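You operate a simulated robot arm through the tools that you are given. There is no shell and no other tool. Be economical: measure what you need, move in short steps, check, and stop when the job is done.

You are at the controls of a simulated robot arm. One attempt, no reset.

JOB
Set the controls near the top of the media shelf. At the end: the power switch of the game console is switched on; the power key of the small screen is switched on; the volume knob of the small screen is turned to 1; the input key of the small screen is switched up; whatever was shut is shut again. Leave all else as you found it, and nothing knocked over.

Only the result counts: the job must be done as asked and must still hold three seconds after the hand-in. Knocking over, shifting, dropping, spilling or breaking anything else fails it.

ROBOT AND FRAMES
A 7-joint arm with a two-finger parallel gripper, fixed in place. Base frame: the origin is at the foot of the arm, x ahead of it, y to its left, z up. Readings come in cm, degrees, newtons and seconds.
Its first joint turns from -166.0 to 166.0 degrees. Payload 4.4 kg.
Tool frame: the origin (TCP) lies between the finger pads and is the grasp point; the fingertips stand 2.3 cm ahead of it; z points along the fingers, y is the line along which they close. Largest opening 9.4 cm; finger width 3.8, thickness 1; the body of the gripper, 5.4 by 9.6 cm, starts 3.9 cm behind the TCP.
Orientation is told as [roll, pitch, yaw] about the base's x, y, z axes, in that order, counted from this pose: with the fingers straight down and closing along the base's y, the tool's x points along the base's -x, its y along +y and its z along -z.

CONTROLS
- The arm moves only by the tool send_rows. Its argument "motion" is a list of rows, each a list of 6 numbers: the shift along the base's x, y, z in cm, then the turn, a rotation vector about the base's x, y, z in degrees. In form: [[x, y, z, wx, wy, wz], ...]. A call has 1 to 20 rows; each row is the pose to reach, as a shift and turn from the pose commanded when the call began. "fingers" is the closure in counts, from 0 (fully open) to 255 (shut), set as the call begins (left out, the last holds). A row lasts 0.2 s, in which the tool goes at most 5 cm and 8.6 degrees; a call with a longer step from one row to the next is refused whole, and so is a gripper value outside its range. Where a pose cannot be reached the arm comes as near as it can. A force on the tool above 40 N (or 10 N above the force at the start of the call, whichever is more), or a blocked arm, ends the call early, and 0.2 s more pass. The fingers move at their own pace (about 7.2 cm/s each) and stop on an object; they squeeze with about 40 N. The grip force told is the motor's: it shows also when the fingers shut on nothing. Time passes only in rows, and 0.2 s behind the last, so rows that repeat a pose let the fingers close. It gives the time, the measured TCP pose, the force on the tool (base axes), the opening and the grip force at its end, in the units of the frame above (readings bear some noise), and new pictures: "views" is both (left out), scene, wrist or none.
- Cameras (640 x 400 px; columns grow to the right, rows downward): "scene" is fixed at [3.49, -66.23, 137.93]; the picture's right is [0.71, -0.70, 0.00], its down [-0.26, -0.27, -0.93] and it looks along [0.65, 0.66, -0.38] (base axes); focal length 322 px, centre (320, 200). "wrist" rides on the gripper at [8.6, 1.6, -7.4] in the tool frame; the picture's right is [-0.18, 0.98, 0.00], its down [-0.58, -0.11, -0.81] and it looks along [-0.79, -0.15, 0.59] (tool axes); focal length 243 px, centre (320, 200).
- probe_pixels(camera, pixels): there is no depth. For up to 12 entries [column, row, z] of the newest picture of that camera ("zoom" is the newest enlarged one), the place [x, y] in the base frame at which the ray of that pixel passes the height z, good to about 0.3 cm, but the place of the scene camera against the robot may be out by one fixed shift of up to 2.5 cm in any direction. No time passes.
- inspect(camera, box): a new picture of the part [left, top, right, bottom] of that camera's present view, enlarged. No time passes.
- close_job(): hands the job in; it is judged then, once.

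Work in short steps. Measure before you move; look again where a grasp or a placing could have gone wrong, and mend it. You have 60 turns and 170 pictures in all, those below and enlarged ones among them. Open the gripper and draw the arm clear of the work before you hand the job in, unless the task says otherwise; then end with one line.

The tools are called as name(argument=value, ...) on one line, values as JSON. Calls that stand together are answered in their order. send_rows: Moves the arm, as the interface text tells. Its arguments: {"type":"object","properties":{"motion":{"type":"array"},"fingers":{"type":"number"},"views":{"type":"string","enum":["both","scene","wrist","none"]}},"required":["motion"]} The other tools are called the same way: probe_pixels (camera, pixels) gives the place at which the rays of pixels pass given heights; inspect (camera, box) takes an enlarged picture of a part of a camera's view; close_job () hands the job in.

At the start:

```text
t: 0.0
eef_pos: [76.2, -9.91, 115.75]
orientation: [0.0, -0.1, 0.1]
force: [0.1, 1.1, -0.3]
opening: 9.39
gripper_force: 0.1
```

scene: 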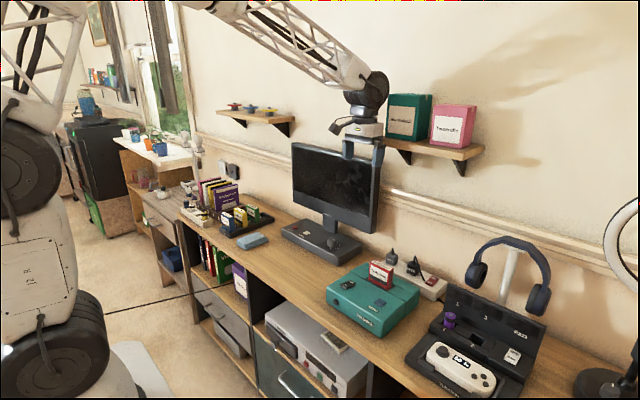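
wrist: 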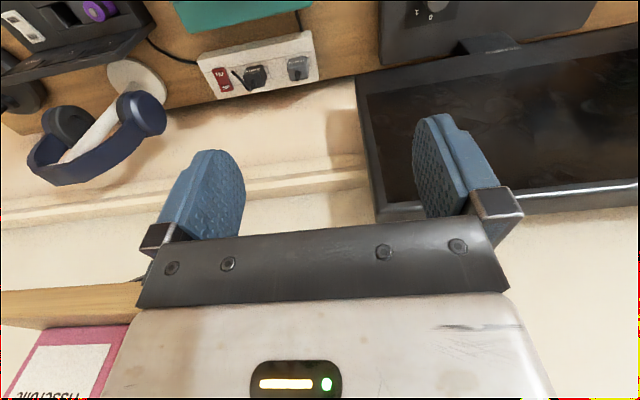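

The scene shows a teal console near (375,300), a small screen with a base near (320,240), and a lidded box near (475,350). I enlarge these first.

inspect(camera="scene", box=[310, 240, 450, 340])

inspect(camera="scene", box=[270, 200, 380, 275])

inspect(camera="scene", box=[400, 280, 560, 400])

inspect(camera="wrist", box=[360, 0, 640, 100])

inspect(camera="scene", box=[240, 290, 400, 400])

```text
4.00 times, centred on (380, 290) of scene
```

zoom: 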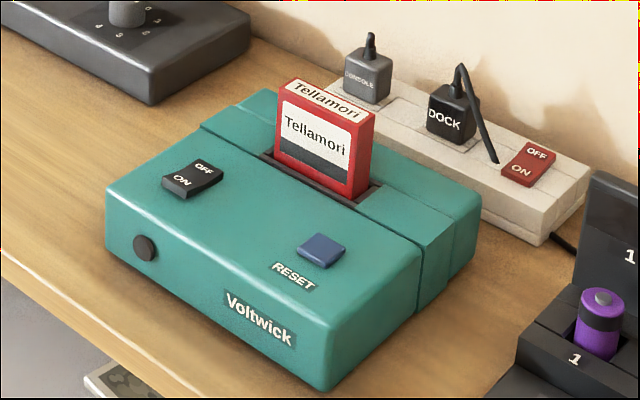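

```text
5.33 times, centred on (325, 238) of scene
```

zoom: 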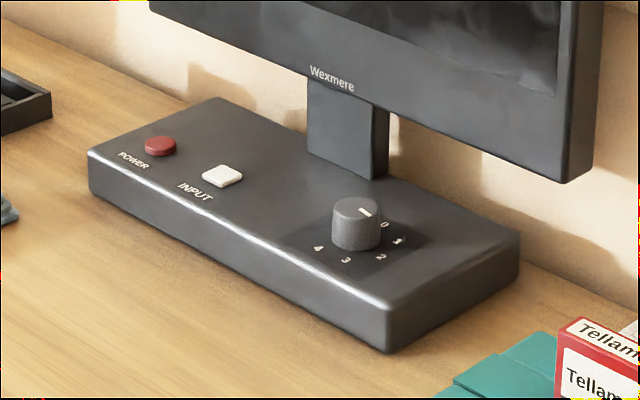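

```text
3.33 times, centred on (480, 340) of scene
```

zoom: 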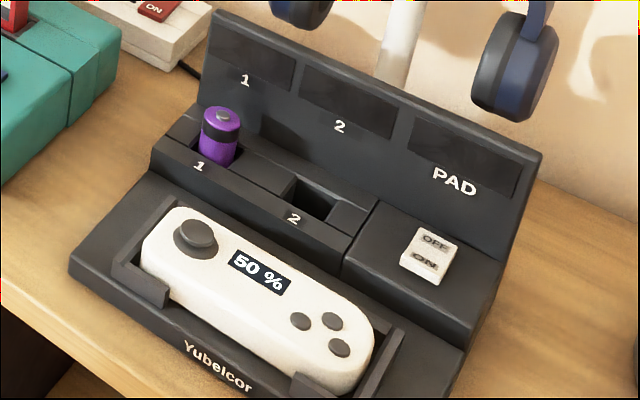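

```text
2.29 times, centred on (500, 50) of wrist
```

zoom: 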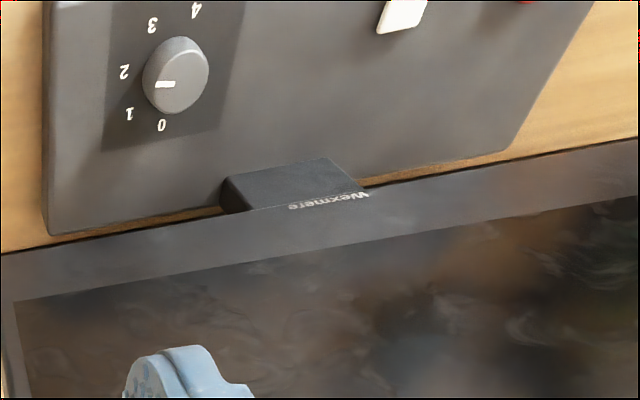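

```text
3.64 times, centred on (320, 345) of scene
```

zoom: 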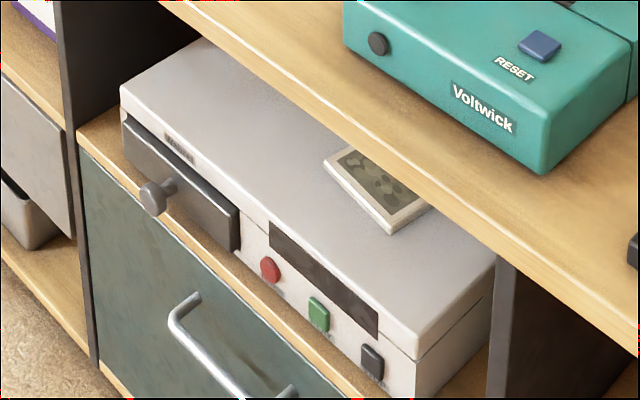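

I probe the main features in both views to get rough places: knob, keys, and console switch.

probe_pixels(camera="wrist", pixels=[[436, 33, 82], [436, 33, 86], [535, 6, 82], [380, 55, 82], [560, 120, 90]])

probe_pixels(camera="scene", pixels=[[336, 240, 82], [311.6, 233, 82], [300, 227, 82], [348, 284, 85], [348, 284, 88], [388, 274, 92], [336, 265, 78.6], [385, 336, 78.6], [331, 308, 78.6], [292, 143, 110], [380, 155, 110], [372, 232, 88]])

```text
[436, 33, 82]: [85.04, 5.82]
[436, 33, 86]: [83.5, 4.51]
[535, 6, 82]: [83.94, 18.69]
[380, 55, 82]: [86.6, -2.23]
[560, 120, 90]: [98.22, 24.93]
```

```text
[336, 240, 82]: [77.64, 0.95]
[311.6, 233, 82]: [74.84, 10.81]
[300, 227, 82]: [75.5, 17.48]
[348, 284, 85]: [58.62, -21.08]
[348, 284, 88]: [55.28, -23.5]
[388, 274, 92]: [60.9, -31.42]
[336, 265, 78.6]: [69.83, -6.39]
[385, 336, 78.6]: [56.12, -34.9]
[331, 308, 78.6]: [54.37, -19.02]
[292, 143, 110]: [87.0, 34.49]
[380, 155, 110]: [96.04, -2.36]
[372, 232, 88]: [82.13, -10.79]
```

The views disagree because the heights are uncertain, so I draw the arm back to let the wrist camera look straight at the screen's base and the console.

send_rows(motion=[[-4, 1, 0, 0, 0, 0], [-8, 3, 0, 0, 0, 0], [-12, 5, 0, 0, 0, 0], [-16, 7, 0, 0, 0, 0], [-20, 9, -2, 0, 0, 0], [-24, 11, -4, 0, 0, 0], [-27, 12, -6, 0, 0, 0], [-27, 12, -6, 0, 0, 0]], fingers=255)

```text
t: 1.8
eef_pos: [49.23, 2.19, 109.76]
orientation: [-0.1, -0.1, 0.0]
force: [0.4, 0.5, -0.5]
opening: 0.02
gripper_force: 39.8
```

scene: 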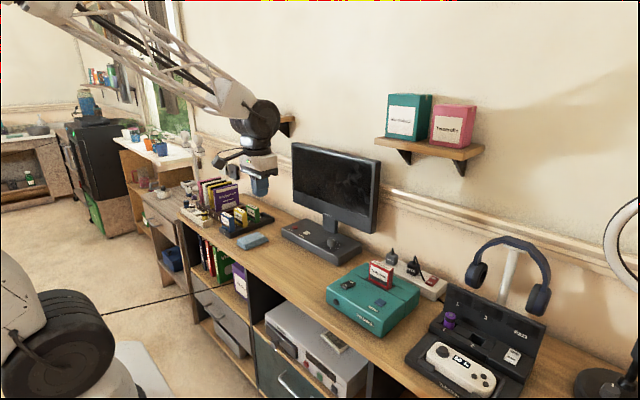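
wrist: 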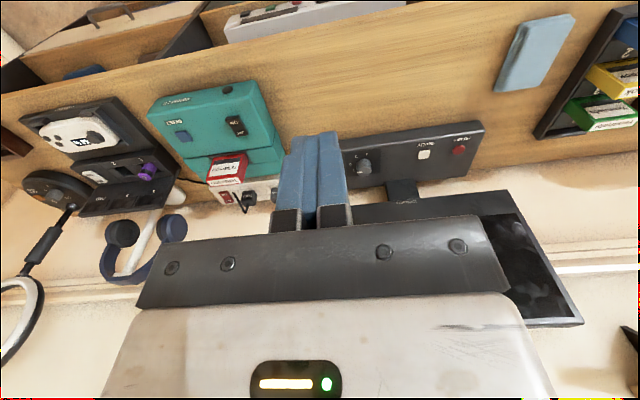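

The wrist view now shows the knob at (362,165), the keys at (423,154) and (458,150), and the console switch at (235,127). I enlarge both areas.

inspect(camera="wrist", box=[340, 115, 490, 210])

inspect(camera="wrist", box=[150, 75, 290, 215])

probe_pixels(camera="wrist", pixels=[[362, 165, 84], [362, 165, 86], [423, 154, 82], [423, 154, 84], [458, 150, 82], [458, 150, 84], [236, 126, 84], [236, 126, 88], [483, 122, 80], [345, 140, 80], [400, 195, 82], [270, 112, 84]])

```text
4.21 times, centred on (415, 162) of wrist
```

zoom: 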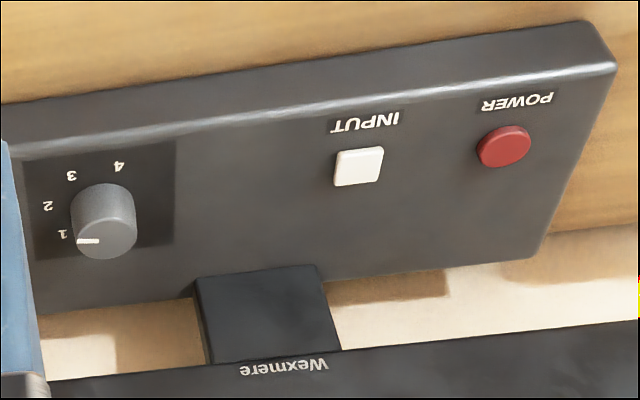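

```text
2.86 times, centred on (220, 145) of wrist
```

zoom: 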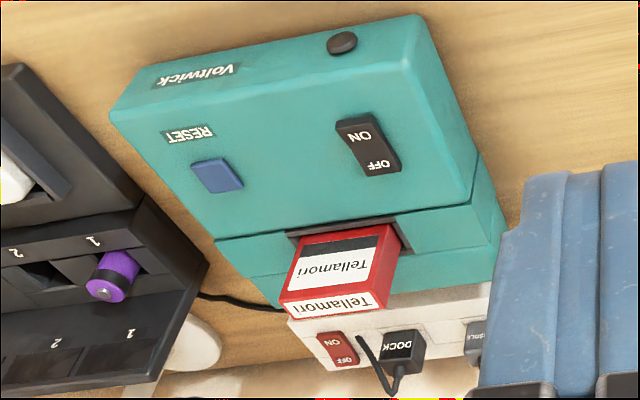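

```text
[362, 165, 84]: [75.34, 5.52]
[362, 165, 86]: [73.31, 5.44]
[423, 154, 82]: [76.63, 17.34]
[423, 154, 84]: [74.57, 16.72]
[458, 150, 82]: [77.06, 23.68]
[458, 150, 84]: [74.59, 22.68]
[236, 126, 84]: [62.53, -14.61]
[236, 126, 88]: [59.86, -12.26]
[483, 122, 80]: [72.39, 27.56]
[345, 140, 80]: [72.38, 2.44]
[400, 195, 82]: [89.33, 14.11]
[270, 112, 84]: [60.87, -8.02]
```

The knob mark points left near "1"/"2", and the console rocker seems pressed on OFF. I go closer to measure the screen base from a second height.

send_rows(motion=[[2, 2, -3, 0, 0, 0], [4, 5, -6, 0, 0, 0], [6, 8, -9, 0, 0, 0], [7, 9, -12, 0, 0, 0], [7, 9, -12, 0, 0, 0]], views="wrist")

inspect(camera="wrist", box=[150, 20, 310, 120])

inspect(camera="wrist", box=[340, 20, 500, 120])

```text
t: 3.0
eef_pos: [56.25, 11.05, 97.89]
orientation: [0.0, 0.0, -0.1]
force: [-0.2, 0.9, 0.0]
opening: 0.0
gripper_force: 39.8
```

wrist: 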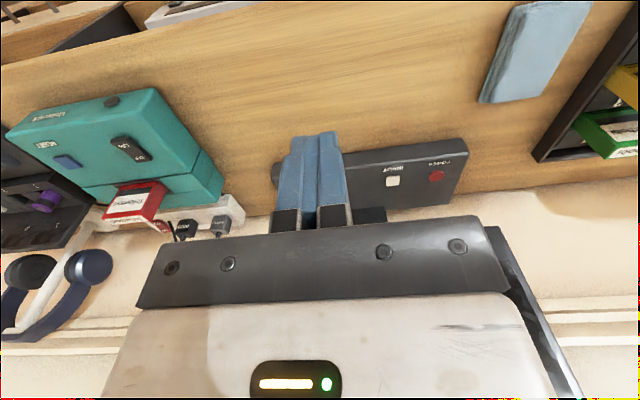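

```text
4.00 times, centred on (230, 70) of wrist
```

zoom: 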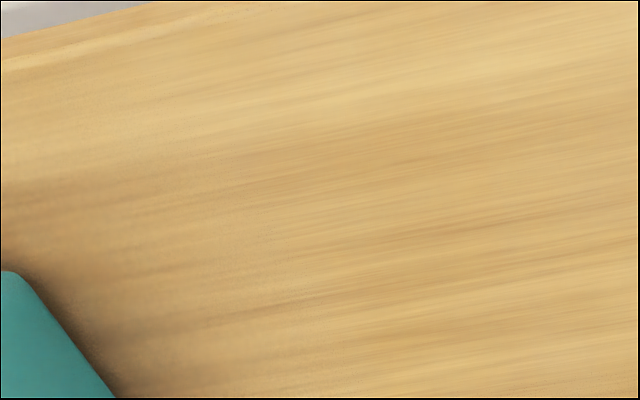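

```text
4.00 times, centred on (420, 70) of wrist
```

zoom: 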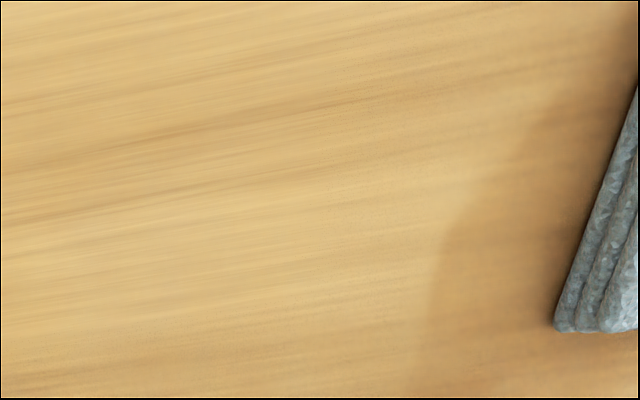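

The fingers hide the knob from here (keys at (393,181), (437,176)). I first probe the keys for stereo, then step to y≈0 and x≈62.

probe_pixels(camera="wrist", pixels=[[393, 181, 80], [393, 181, 82], [393, 181, 84], [437, 176, 80], [437, 176, 82], [437, 176, 84]])

send_rows(motion=[[1, -4, 0, 0, 0, 0], [3, -8, 0, 0, 0, 0], [6, -11, 0, 0, 0, 0], [6, -11, 0, 0, 0, 0]], views="wrist")

inspect(camera="wrist", box=[340, 100, 540, 225])

```text
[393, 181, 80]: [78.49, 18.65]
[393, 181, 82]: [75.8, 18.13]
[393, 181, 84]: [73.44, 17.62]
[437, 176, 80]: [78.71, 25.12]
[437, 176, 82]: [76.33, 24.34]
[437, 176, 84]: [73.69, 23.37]
```

```text
t: 4.0
eef_pos: [62.1, -0.12, 97.81]
orientation: [0.0, 0.0, 0.1]
force: [0.1, -0.6, 0.9]
opening: 0.0
gripper_force: 40.2
```

wrist: 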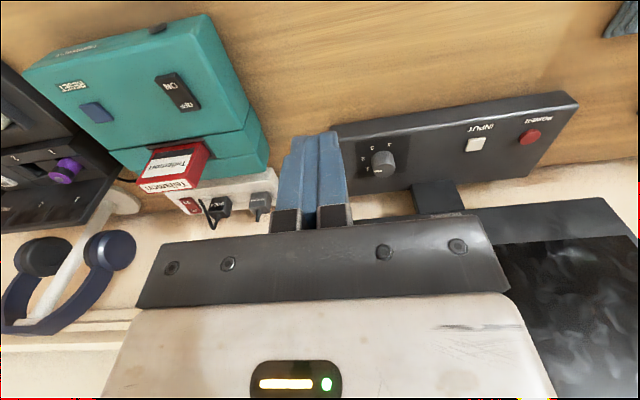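

```text
3.20 times, centred on (440, 162) of wrist
```

zoom: 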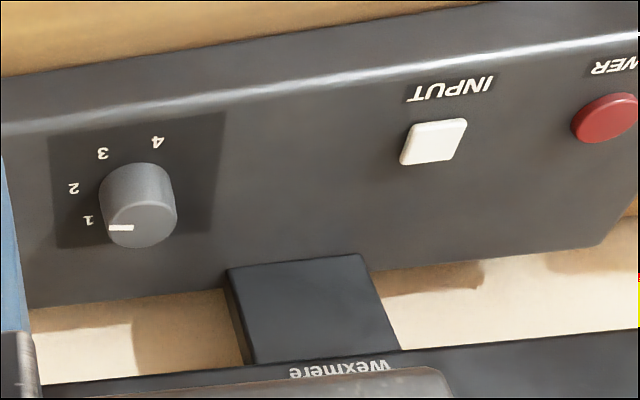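

I probe the keys, knob and panel digits from this pose to triangulate the panel height.

probe_pixels(camera="zoom", pixels=[[434, 142, 82], [434, 142, 84], [605, 117, 82], [605, 117, 84], [142, 225, 84], [142, 225, 86], [88, 218, 82.5], [73, 187, 82.5], [102, 153, 82.5], [157, 142, 82.5], [110, 227, 85.5], [133, 227, 85.5]])

probe_pixels(camera="wrist", pixels=[[171, 93, 84], [171, 93, 86], [171, 93, 88], [168, 80, 86], [188, 105, 86], [93, 112, 86], [148, 35, 78.6], [272, 150, 78.6]])

```text
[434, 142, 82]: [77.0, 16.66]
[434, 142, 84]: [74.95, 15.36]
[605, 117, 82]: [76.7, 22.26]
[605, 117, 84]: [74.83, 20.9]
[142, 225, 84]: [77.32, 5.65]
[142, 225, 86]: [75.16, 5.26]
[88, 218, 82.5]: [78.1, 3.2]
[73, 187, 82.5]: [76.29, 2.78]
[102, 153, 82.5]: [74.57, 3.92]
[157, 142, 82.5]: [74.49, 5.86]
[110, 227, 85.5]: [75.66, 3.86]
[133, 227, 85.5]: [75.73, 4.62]
```

```text
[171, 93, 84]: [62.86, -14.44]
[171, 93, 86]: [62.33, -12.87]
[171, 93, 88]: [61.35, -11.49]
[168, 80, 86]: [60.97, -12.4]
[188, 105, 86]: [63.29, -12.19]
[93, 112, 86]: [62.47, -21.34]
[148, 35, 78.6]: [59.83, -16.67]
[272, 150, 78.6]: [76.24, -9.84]
```

The rough geometry says the mark sits near 2. For a grazing view of how far the keys protrude, I drop lower in the empty area in front of the screen base.

send_rows(motion=[[-2, 3, -2, 0, 0, 0], [-4, 6, -5, 0, 0, 0], [-5, 7, -8, 0, 0, 0], [-5, 7, -8, 0, 0, 0]])

inspect(camera="wrist", box=[340, 120, 540, 245])

inspect(camera="scene", box=[240, 170, 360, 270])

```text
t: 5.0
eef_pos: [56.93, 6.92, 89.54]
orientation: [0.0, 0.0, 0.0]
force: [0.6, 1.0, -0.2]
opening: 0.02
gripper_force: 40.1
```

scene: 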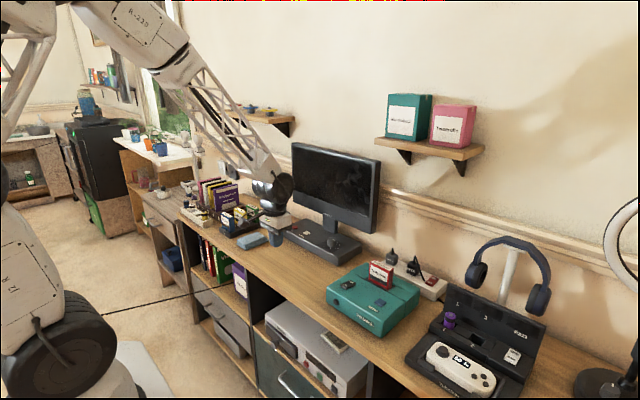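
wrist: 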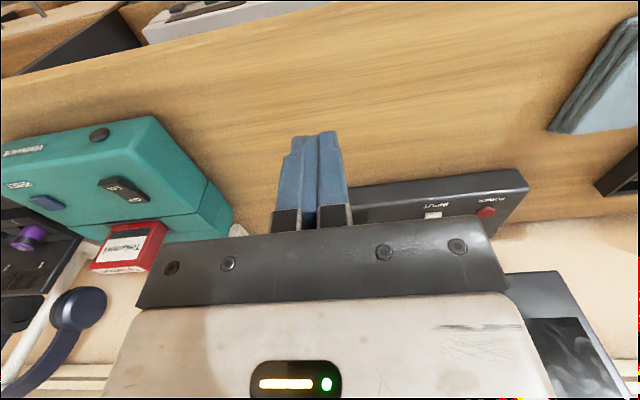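

```text
3.20 times, centred on (440, 182) of wrist
```

zoom: 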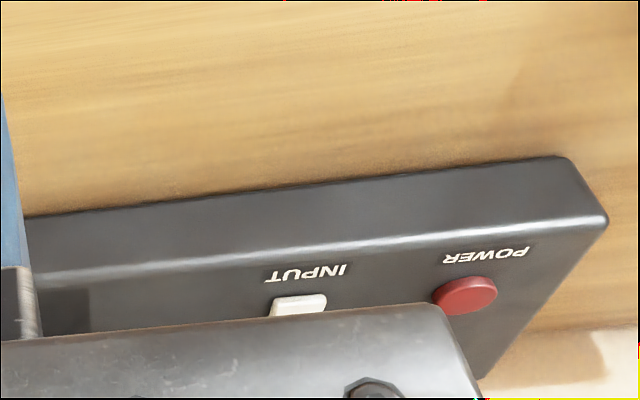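

```text
4.00 times, centred on (300, 220) of scene
```

zoom: 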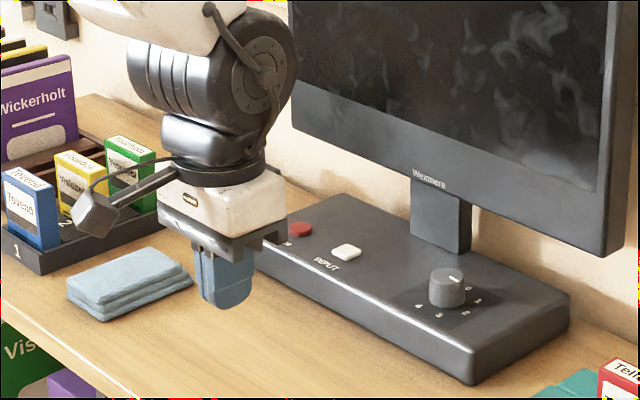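

The fingertip's nearest lower corner is at zoom (222,307), true about (55.0, 5.9, 87.2). I use it to calibrate the scene camera, with keys, knob and panel corner probed together.

probe_pixels(camera="zoom", pixels=[[222, 307, 87.2], [301, 228, 80], [301, 228, 82], [346, 251, 80], [346, 251, 82], [447, 276, 82], [447, 276, 85], [472, 385, 78.6], [472, 352, 81], [472, 352, 82], [470, 250, 82], [447, 300, 82]])

probe_pixels(camera="wrist", pixels=[[486, 211, 80], [486, 211, 82], [432, 215, 80], [432, 215, 82], [530, 186, 80], [530, 186, 82]])

```text
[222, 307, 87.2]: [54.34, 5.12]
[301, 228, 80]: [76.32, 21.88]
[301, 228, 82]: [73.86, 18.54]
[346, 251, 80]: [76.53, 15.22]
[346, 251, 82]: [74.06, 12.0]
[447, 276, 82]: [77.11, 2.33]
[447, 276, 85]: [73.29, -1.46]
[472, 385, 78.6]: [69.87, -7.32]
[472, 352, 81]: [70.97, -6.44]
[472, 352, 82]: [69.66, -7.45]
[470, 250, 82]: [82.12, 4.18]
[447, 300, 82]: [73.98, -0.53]
```

```text
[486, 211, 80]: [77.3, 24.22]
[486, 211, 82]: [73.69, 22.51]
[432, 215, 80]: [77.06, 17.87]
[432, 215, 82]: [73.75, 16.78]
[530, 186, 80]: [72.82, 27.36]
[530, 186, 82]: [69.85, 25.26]
```

Scene and wrist rays both put the key tops near z≈79, lower than expected if the table is at 78.6. I settle this by gently touching the empty tabletop straight below.

send_rows(motion=[[0, 0, -3, 0, 0, 0], [0, 0, -6, 0, 0, 0], [0, 0, -7, 0, 0, 0], [0, 0, -7.4, 0, 0, 0], [0, 0, -7.8, 0, 0, 0], [0, 0, -8.1, 0, 0, 0], [0, 0, -8.4, 0, 0, 0], [0, 0, -8.7, 0, 0, 0], [0, 0, -9, 0, 0, 0], [0, 0, -9.3, 0, 0, 0]], views="scene")

inspect(camera="scene", box=[240, 170, 360, 270])

```text
t: 7.2
eef_pos: [57.2, 7.11, 80.54]
orientation: [0.0, 0.0, 0.0]
force: [0.3, -0.3, 0.3]
opening: 0.0
gripper_force: 40.4
```

scene: 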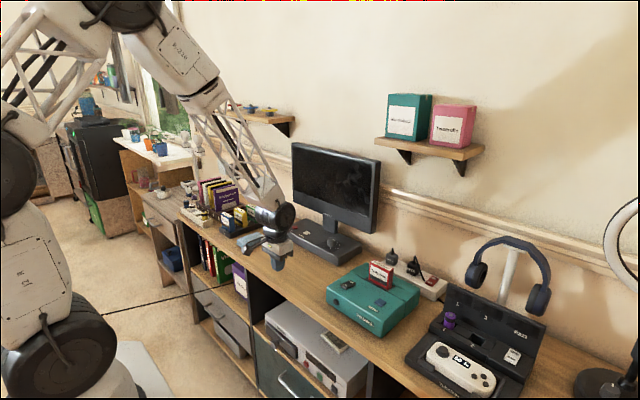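

```text
4.00 times, centred on (300, 220) of scene
```

zoom: 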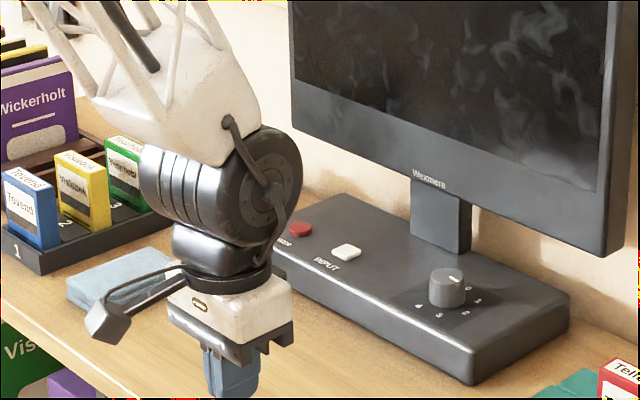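

No contact at tip z 78.2, so the tabletop is lower. I continue down gently.

send_rows(motion=[[0, 0, -0.3, 0, 0, 0], [0, 0, -0.6, 0, 0, 0], [0, 0, -0.9, 0, 0, 0], [0, 0, -1.2, 0, 0, 0], [0, 0, -1.5, 0, 0, 0], [0, 0, -1.8, 0, 0, 0], [0, 0, -2.1, 0, 0, 0], [0, 0, -2.4, 0, 0, 0], [0, 0, -2.7, 0, 0, 0], [0, 0, -3.0, 0, 0, 0]], views="scene")

inspect(camera="scene", box=[220, 210, 340, 310])

```text
t: 9.4
eef_pos: [57.25, 6.9, 77.46]
orientation: [0.0, 0.1, -0.1]
force: [0.1, 0.4, -0.6]
opening: 0.01
gripper_force: 40.2
```

scene: 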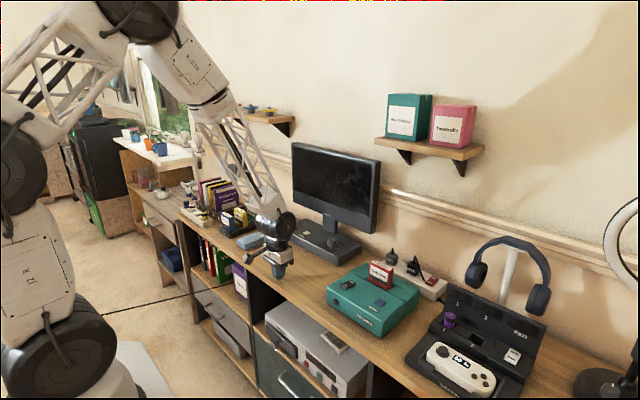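

```text
4.00 times, centred on (280, 260) of scene
```

zoom: 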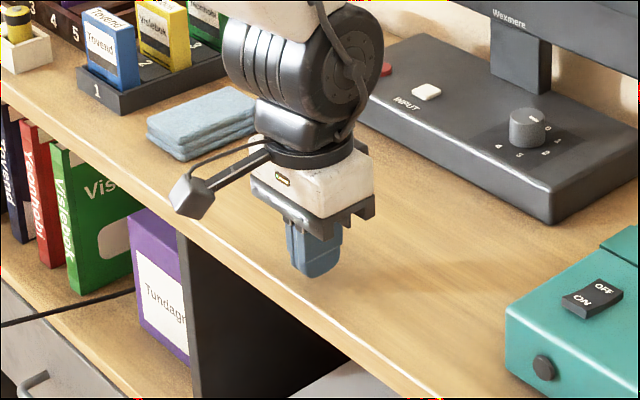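

Still free at tip z 75.2, over the tabletop at zoom (312,275). I continue down slowly.

send_rows(motion=[[0, 0, -0.3, 0, 0, 0], [0, 0, -0.6, 0, 0, 0], [0, 0, -0.9, 0, 0, 0], [0, 0, -1.2, 0, 0, 0], [0, 0, -1.5, 0, 0, 0], [0, 0, -1.8, 0, 0, 0], [0, 0, -2.1, 0, 0, 0], [0, 0, -2.4, 0, 0, 0]], views="scene")

inspect(camera="scene", box=[220, 210, 340, 310])

```text
t: 10.5
eef_pos: [57.2, 7.05, 76.3]
orientation: [0.0, 0.0, 0.1]
force: [-8.5, 0.1, 12.8]
opening: 0.02
gripper_force: 39.7
stopped in row 5: the force on the tool passed its limit (the readings are from after the stop); the commanded pose is now the measured one
```

scene: 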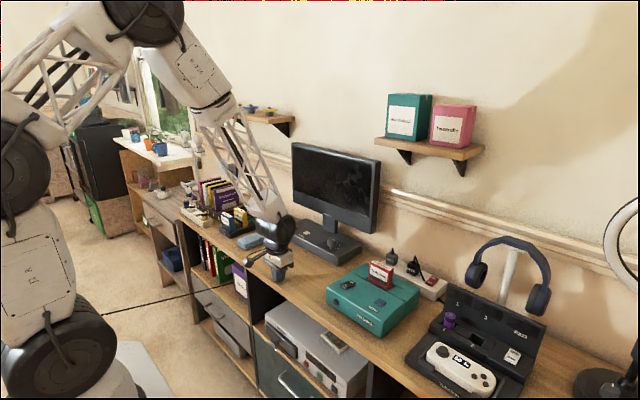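

```text
4.00 times, centred on (280, 260) of scene
```

zoom: 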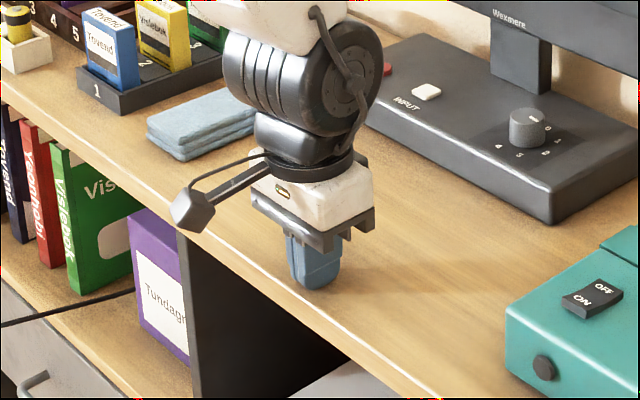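

Contact came at tip z ≈ 74.0, so the tabletop is at about 74, and all rays then agree: input key ≈ (80.5,19.2,78), power ≈ (80.5,25.8,78), knob ≈ (81.8,5.8). I rise and tilt the fingers forward by 24° to stay clear of the monitor (front ≈ x 87), heading above the power key.

send_rows(motion=[[0, 0, 4, 0, 0, 0], [0, 0, 8, 0, 0, 0], [0, 4, 12, 0, -8, 0], [2, 8, 14, 0, -16, 0], [5, 12, 15, 0, -24, 0], [9, 15, 15, 0, -24, 0], [13, 17.5, 15, 0, -24, 0], [15, 18.7, 15, 0, -24, 0], [15, 18.7, 15, 0, -24, 0]])

inspect(camera="scene", box=[230, 150, 390, 250])

```text
refused: row 3 steps farther than a row can; nothing moved
```

```text
4.00 times, centred on (310, 200) of scene
```

zoom: 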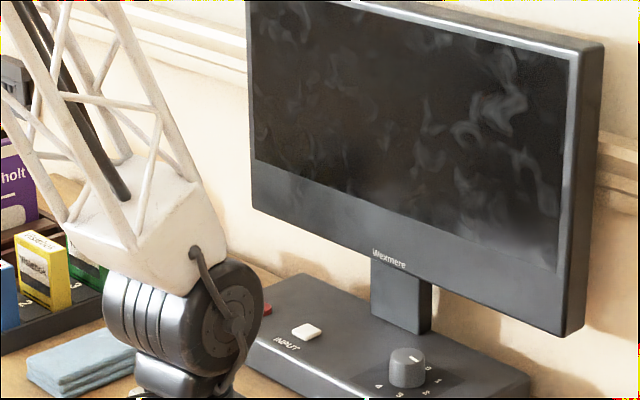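

Row 3 was too long a step (5.7 cm), so I resend with smaller ones.

send_rows(motion=[[0, 0, 4, 0, 0, 0], [0, 0, 8, 0, 0, 0], [0, 3, 11, 0, -8, 0], [2, 6, 14, 0, -16, 0], [5, 9, 15, 0, -24, 0], [8, 12, 15, 0, -24, 0], [11, 15, 15, 0, -24, 0], [14, 18, 15, 0, -24, 0], [15, 18.7, 15, 0, -24, 0], [15, 18.7, 15, 0, -24, 0]])

inspect(camera="scene", box=[230, 150, 390, 250])

```text
t: 12.7
eef_pos: [72.19, 25.68, 91.06]
orientation: [0.0, -24.0, 0.0]
force: [0.0, -0.7, 0.6]
opening: 0.01
gripper_force: 40.0
```

scene: 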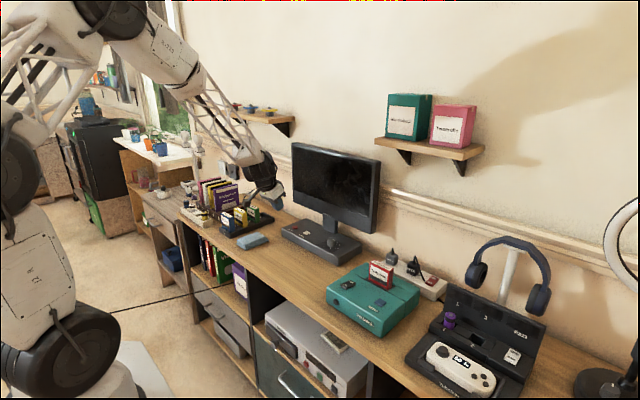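
wrist: 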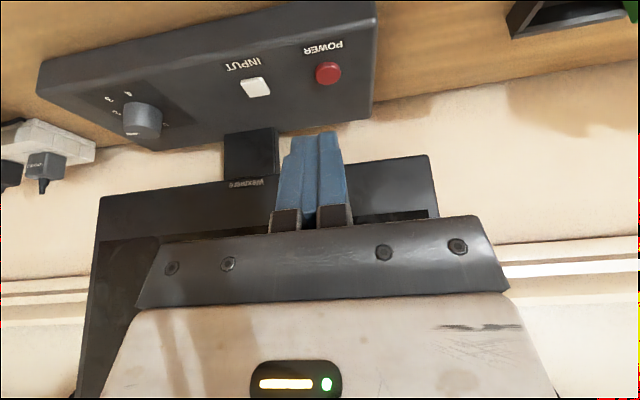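

```text
4.00 times, centred on (310, 200) of scene
```

zoom: 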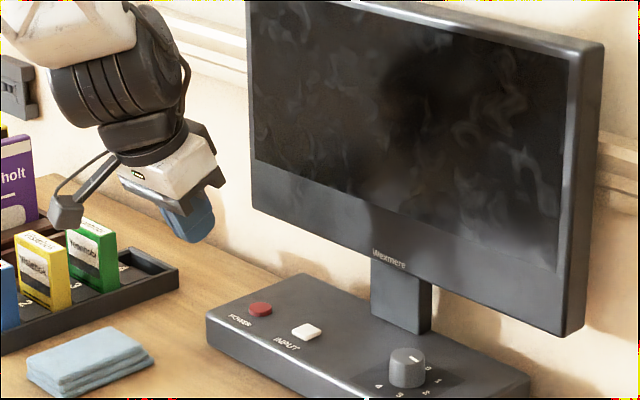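

All controls are now in clear wrist view: power (328,73), input (255,87), knob top (143,125). I probe them at the corrected heights and enlarge.

probe_pixels(camera="wrist", pixels=[[328, 73, 77.8], [255, 87, 77.8], [143, 122, 79.5], [143, 122, 80.5], [378, 5, 77], [220, 135, 77.3], [430, 160, 85.5], [100, 200, 85.5]])

inspect(camera="wrist", box=[80, 50, 240, 150])

inspect(camera="wrist", box=[210, 30, 370, 130])

```text
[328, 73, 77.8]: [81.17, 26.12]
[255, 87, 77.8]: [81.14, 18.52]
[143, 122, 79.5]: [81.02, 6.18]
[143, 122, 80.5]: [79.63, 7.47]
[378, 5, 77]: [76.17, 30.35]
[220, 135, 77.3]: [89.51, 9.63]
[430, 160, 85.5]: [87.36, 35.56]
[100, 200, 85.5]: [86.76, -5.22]
```

```text
4.00 times, centred on (160, 100) of wrist
```

zoom: 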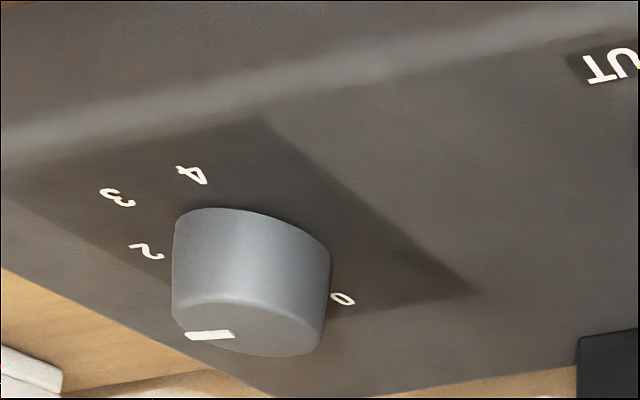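

```text
4.00 times, centred on (290, 80) of wrist
```

zoom: 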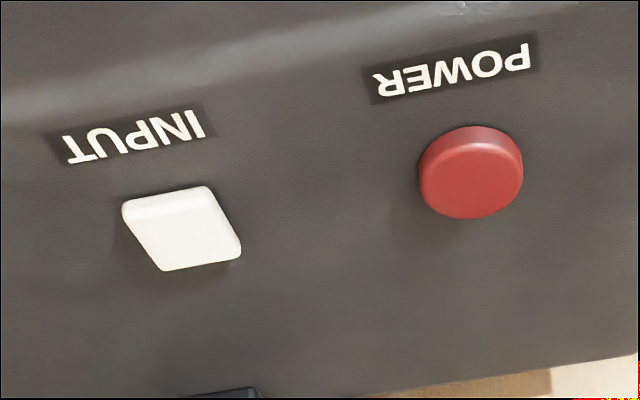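

Power ≈ (81.1,26.1), input ≈ (81.1,18.5), monitor front ≈ x 87 with bottom z ≈ 85.5. I move over the power key and descend slowly onto it with the tip edge.

send_rows(motion=[[4, 0.2, -1, 0, 0, 0], [8, 0.3, -3, 0, 0, 0], [8.6, 0.3, -6, 0, 0, 0], [8.6, 0.3, -8, 0, 0, 0], [8.6, 0.3, -9, 0, 0, 0], [8.6, 0.3, -9.5, 0, 0, 0], [8.6, 0.3, -9.5, 0, 0, 0]])

inspect(camera="scene", box=[250, 170, 370, 270])

inspect(camera="wrist", box=[230, 60, 390, 160])

```text
t: 14.3
eef_pos: [80.86, 26.01, 81.67]
orientation: [0.0, -24.0, 0.1]
force: [0.5, 0.6, 0.0]
opening: 0.0
gripper_force: 39.7
```

scene: 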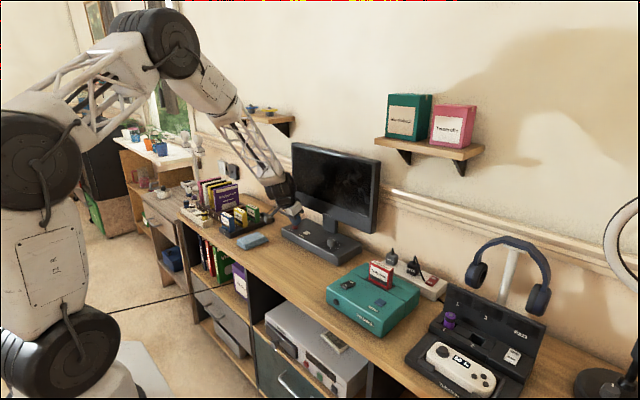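
wrist: 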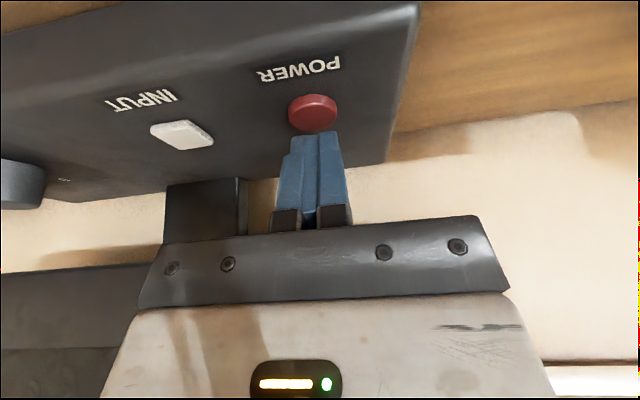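

```text
4.00 times, centred on (310, 220) of scene
```

zoom: 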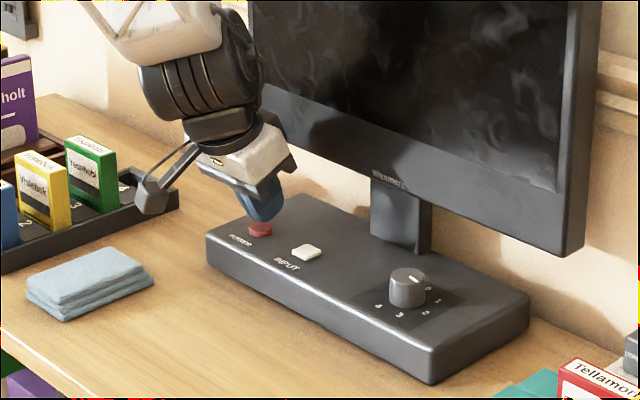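

```text
4.00 times, centred on (310, 110) of wrist
```

zoom: 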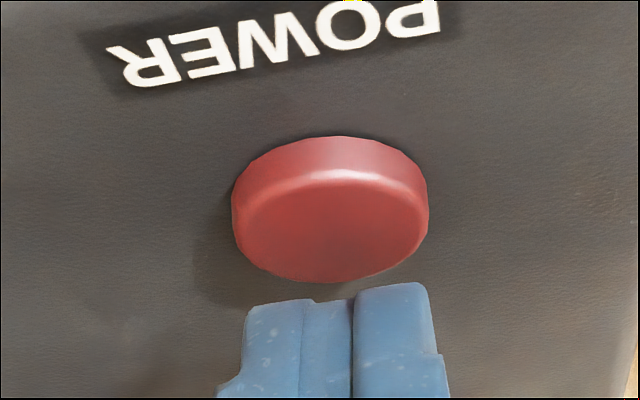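

Tips are just behind/above the key in view; I probe the key centre from here to refine its x.

probe_pixels(camera="zoom", pixels=[[330, 225, 78], [330, 225, 77.7], [330, 140, 77.2], [390, 285, 79]])

probe_pixels(camera="wrist", pixels=[[183, 136, 78], [183, 136, 77.6]])

```text
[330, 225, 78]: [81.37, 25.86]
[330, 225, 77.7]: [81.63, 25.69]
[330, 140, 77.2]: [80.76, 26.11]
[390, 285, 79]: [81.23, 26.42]
```

```text
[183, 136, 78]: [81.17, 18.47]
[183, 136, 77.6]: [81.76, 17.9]
```

Key centre ≈ (81.4,25.9). I shift 0.7 cm forward and press in 0.2 cm steps.

send_rows(motion=[[0.7, -0.1, 0, 0, 0, 0], [0.7, -0.1, -0.3, 0, 0, 0], [0.7, -0.1, -0.6, 0, 0, 0], [0.7, -0.1, -0.8, 0, 0, 0], [0.7, -0.1, -1.0, 0, 0, 0], [0.7, -0.1, -1.2, 0, 0, 0]], views="wrist")

inspect(camera="wrist", box=[230, 60, 390, 160])

```text
t: 15.8
eef_pos: [81.65, 26.02, 80.9]
orientation: [0.1, -24.4, 0.0]
force: [0.3, 0.0, 10.8]
opening: 0.0
gripper_force: 40.5
stopped in row 6: the force on the tool passed its limit (the readings are from after the stop); the commanded pose is now the measured one
```

wrist: 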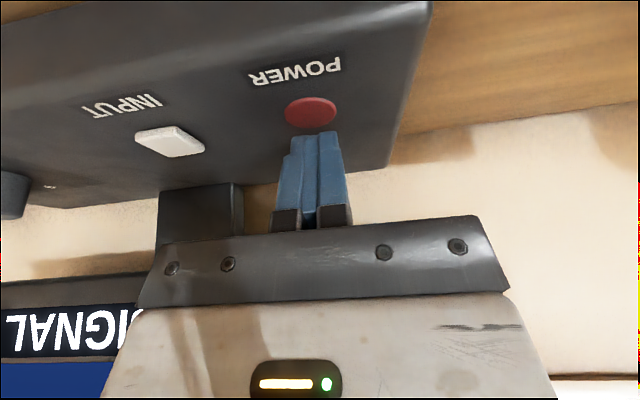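

```text
4.00 times, centred on (310, 110) of wrist
```

zoom: 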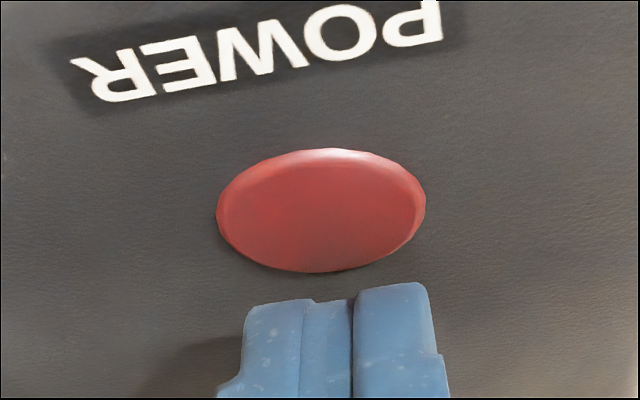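

The key went down and the screen now shows "...SIGNAL". I lift back and look at the key and the screen.

send_rows(motion=[[0, 0, 2, 0, 0, 0], [0, 0, 5, 0, 0, 0], [-4, -1, 8, 0, 0, 0], [-8, -2, 10, 0, 0, 0], [-8, -2, 10, 0, 0, 0]])

inspect(camera="scene", box=[260, 140, 400, 270])

inspect(camera="wrist", box=[210, 30, 370, 130])

```text
refused: row 3 steps farther than a row can; nothing moved
```

```text
3.08 times, centred on (330, 205) of scene
```

zoom: 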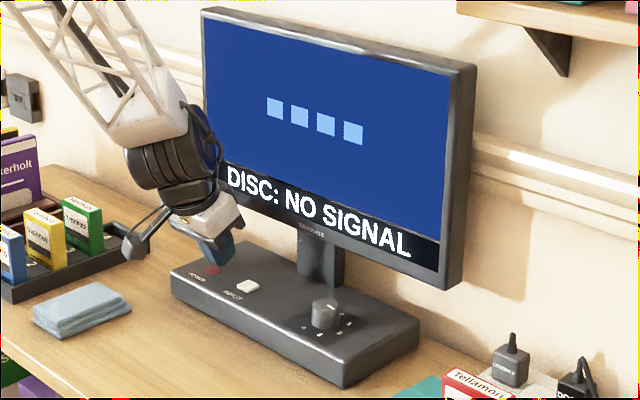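

```text
4.00 times, centred on (290, 80) of wrist
```

zoom: 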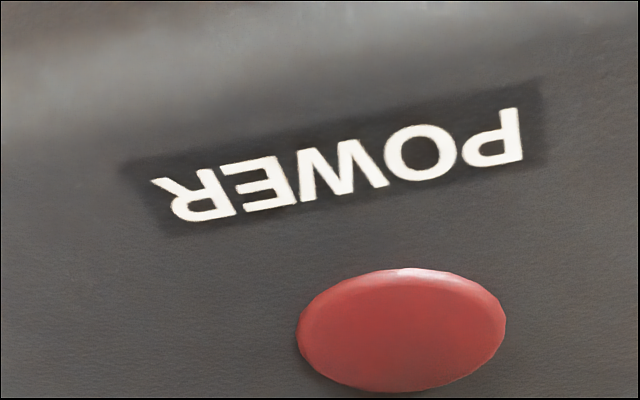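

The screen is on, showing "DISC: NO SIGNAL" plus four squares. I resend the lift with smaller steps.

send_rows(motion=[[0, 0, 2, 0, 0, 0], [0, 0, 5, 0, 0, 0], [-3, -1, 7, 0, 0, 0], [-6, -2, 9, 0, 0, 0], [-8, -2, 10, 0, 0, 0], [-8, -2, 10, 0, 0, 0]])

inspect(camera="scene", box=[270, 180, 370, 262])

inspect(camera="wrist", box=[210, 30, 370, 130])

```text
t: 17.1
eef_pos: [73.74, 24.27, 90.77]
orientation: [0.1, -24.3, -0.1]
force: [0.3, 0.6, -0.1]
opening: 0.0
gripper_force: 40.3
```

scene: 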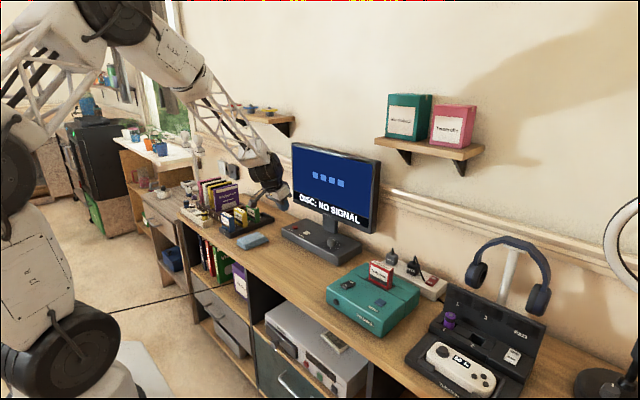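
wrist: 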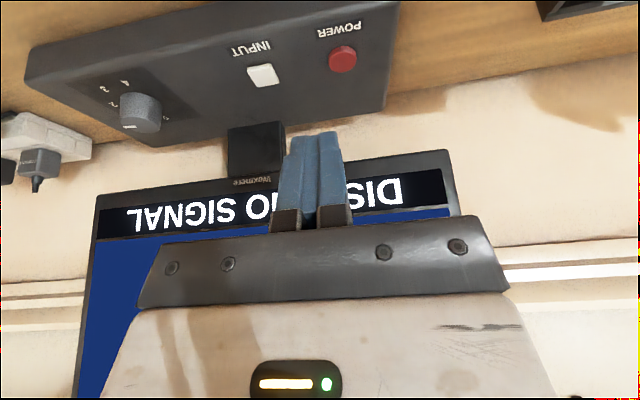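

```text
4.88 times, centred on (320, 221) of scene
```

zoom: 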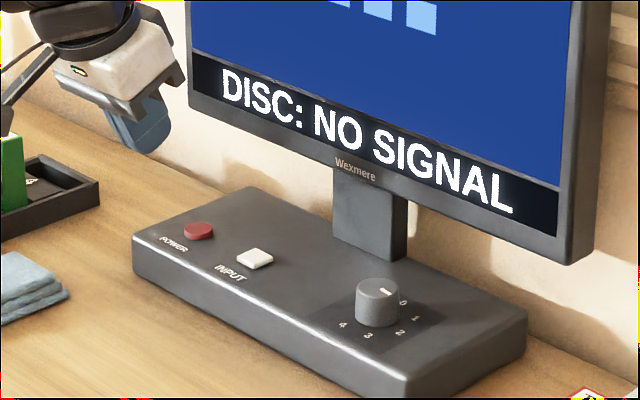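

```text
4.00 times, centred on (290, 80) of wrist
```

zoom: 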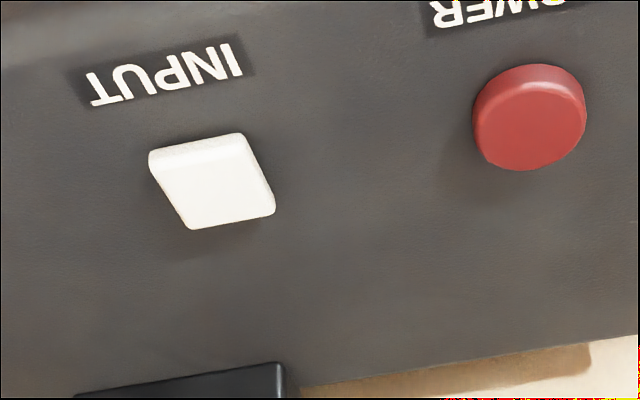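

Power sprang back up yet the screen is on, so it's a push-toggle. The input key's state is unclear; I refine its place, to press it once and see its effect.

probe_pixels(camera="zoom", pixels=[[214, 188, 78], [214, 188, 77.7], [200, 145, 77.7], [532, 130, 78], [525, 75, 77.5]])

```text
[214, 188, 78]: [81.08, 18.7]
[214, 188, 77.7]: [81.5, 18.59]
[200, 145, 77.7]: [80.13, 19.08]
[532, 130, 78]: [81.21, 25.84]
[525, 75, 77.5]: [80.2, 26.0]
```

Input key ≈ (81.2,18.65). I move over it and press until a light force.

send_rows(motion=[[3, -3, -1, 0, 0, 0], [6, -5.4, -3, 0, 0, 0], [7.8, -5.4, -6, 0, 0, 0], [7.8, -5.4, -8, 0, 0, 0], [7.8, -5.4, -8.8, 0, 0, 0], [7.8, -5.4, -9.2, 0, 0, 0]], views="wrist")

inspect(camera="wrist", box=[230, 60, 390, 160])

```text
t: 18.6
eef_pos: [81.33, 18.67, 81.55]
orientation: [0.1, -24.3, -0.1]
force: [0.2, -0.5, -0.7]
opening: 0.0
gripper_force: 39.8
```

wrist: 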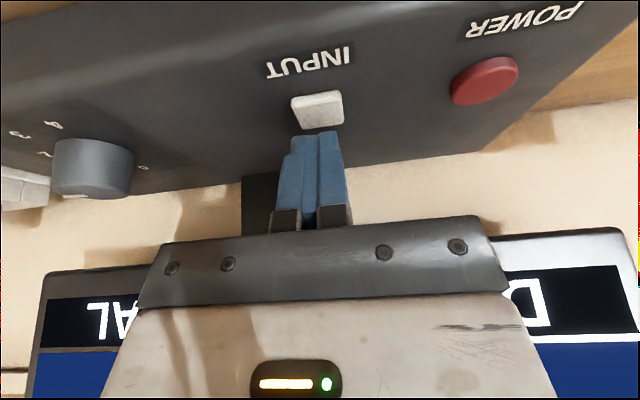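

```text
4.00 times, centred on (310, 110) of wrist
```

zoom: 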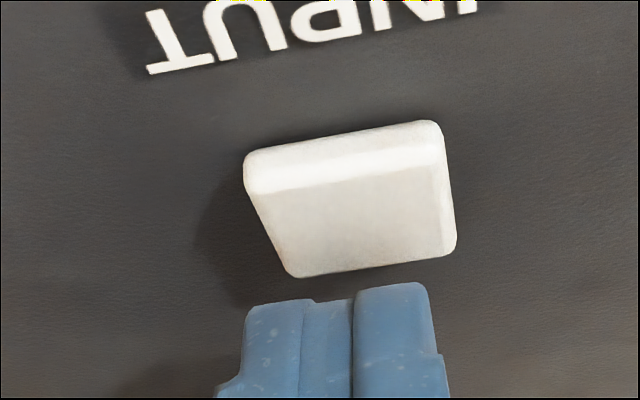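

The key is raised like the power one was; I press it gently and watch the force and the screen.

send_rows(motion=[[0.2, 0, -0.2, 0, 0, 0], [0.2, 0, -0.4, 0, 0, 0], [0.2, 0, -0.55, 0, 0, 0], [0.2, 0, -0.7, 0, 0, 0], [0.2, 0, -0.85, 0, 0, 0], [0.2, 0, -1.0, 0, 0, 0]])

inspect(camera="scene", box=[260, 140, 400, 270])

```text
t: 19.9
eef_pos: [81.51, 18.64, 80.86]
orientation: [0.1, -24.4, 0.0]
force: [-11.5, -9.7, 36.1]
opening: 0.0
gripper_force: 39.5
```

scene: 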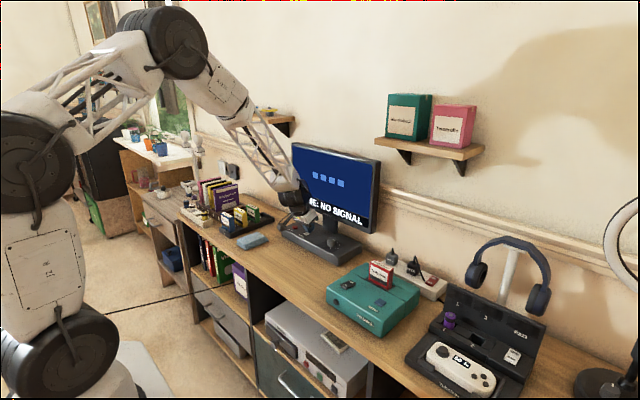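
wrist: 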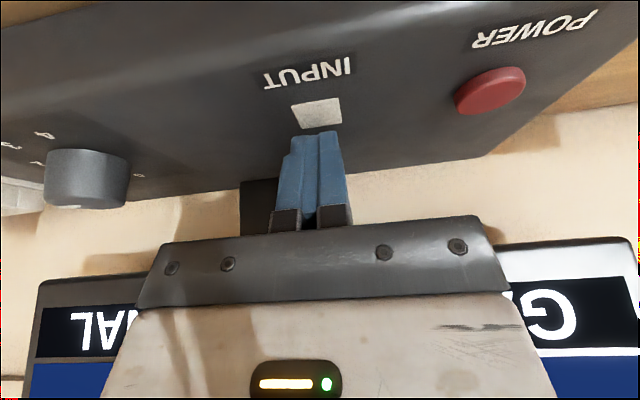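

```text
3.08 times, centred on (330, 205) of scene
```

zoom: 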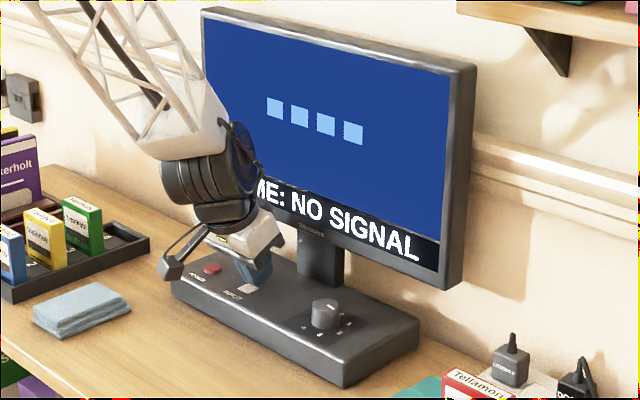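

It switched to "GAME: NO SIGNAL". I lift clear to see whether the key stays latched or springs back.

send_rows(motion=[[0, 0, 2, 0, 0, 0], [0, 0, 5, 0, 0, 0], [-3, 1, 7, 0, 0, 0], [-6, 2, 9, 0, 0, 0], [-8, 4, 10, 0, 0, 0], [-8, 4, 10, 0, 0, 0]])

inspect(camera="scene", box=[270, 180, 370, 262])

inspect(camera="wrist", box=[210, 30, 370, 130])

```text
t: 21.4
eef_pos: [73.37, 22.57, 90.51]
orientation: [0.0, -24.1, -0.2]
force: [0.3, -0.1, 0.5]
opening: 0.0
gripper_force: 39.5
```

scene: 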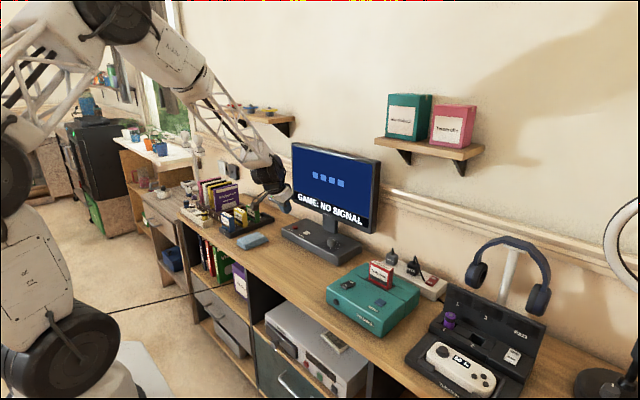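
wrist: 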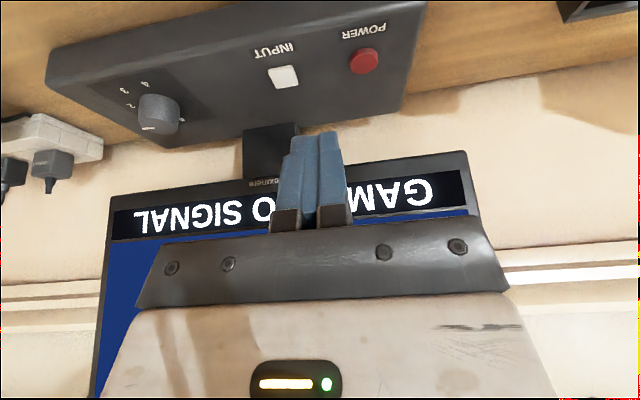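

```text
4.88 times, centred on (320, 221) of scene
```

zoom: 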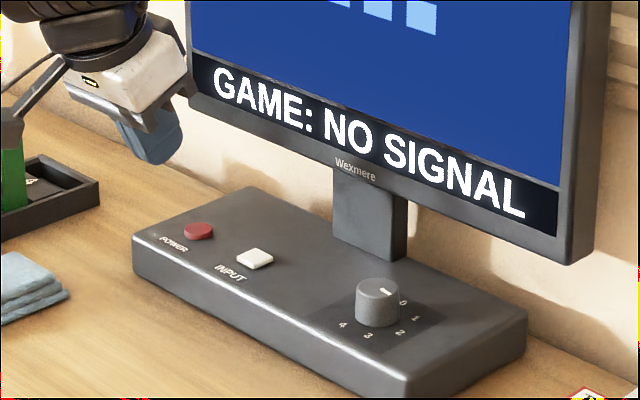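

```text
4.00 times, centred on (290, 80) of wrist
```

zoom: 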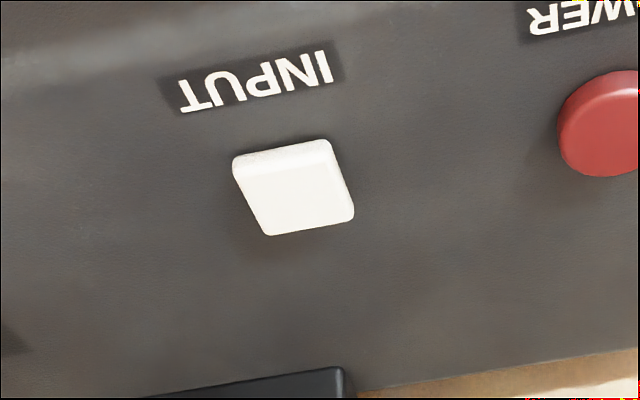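

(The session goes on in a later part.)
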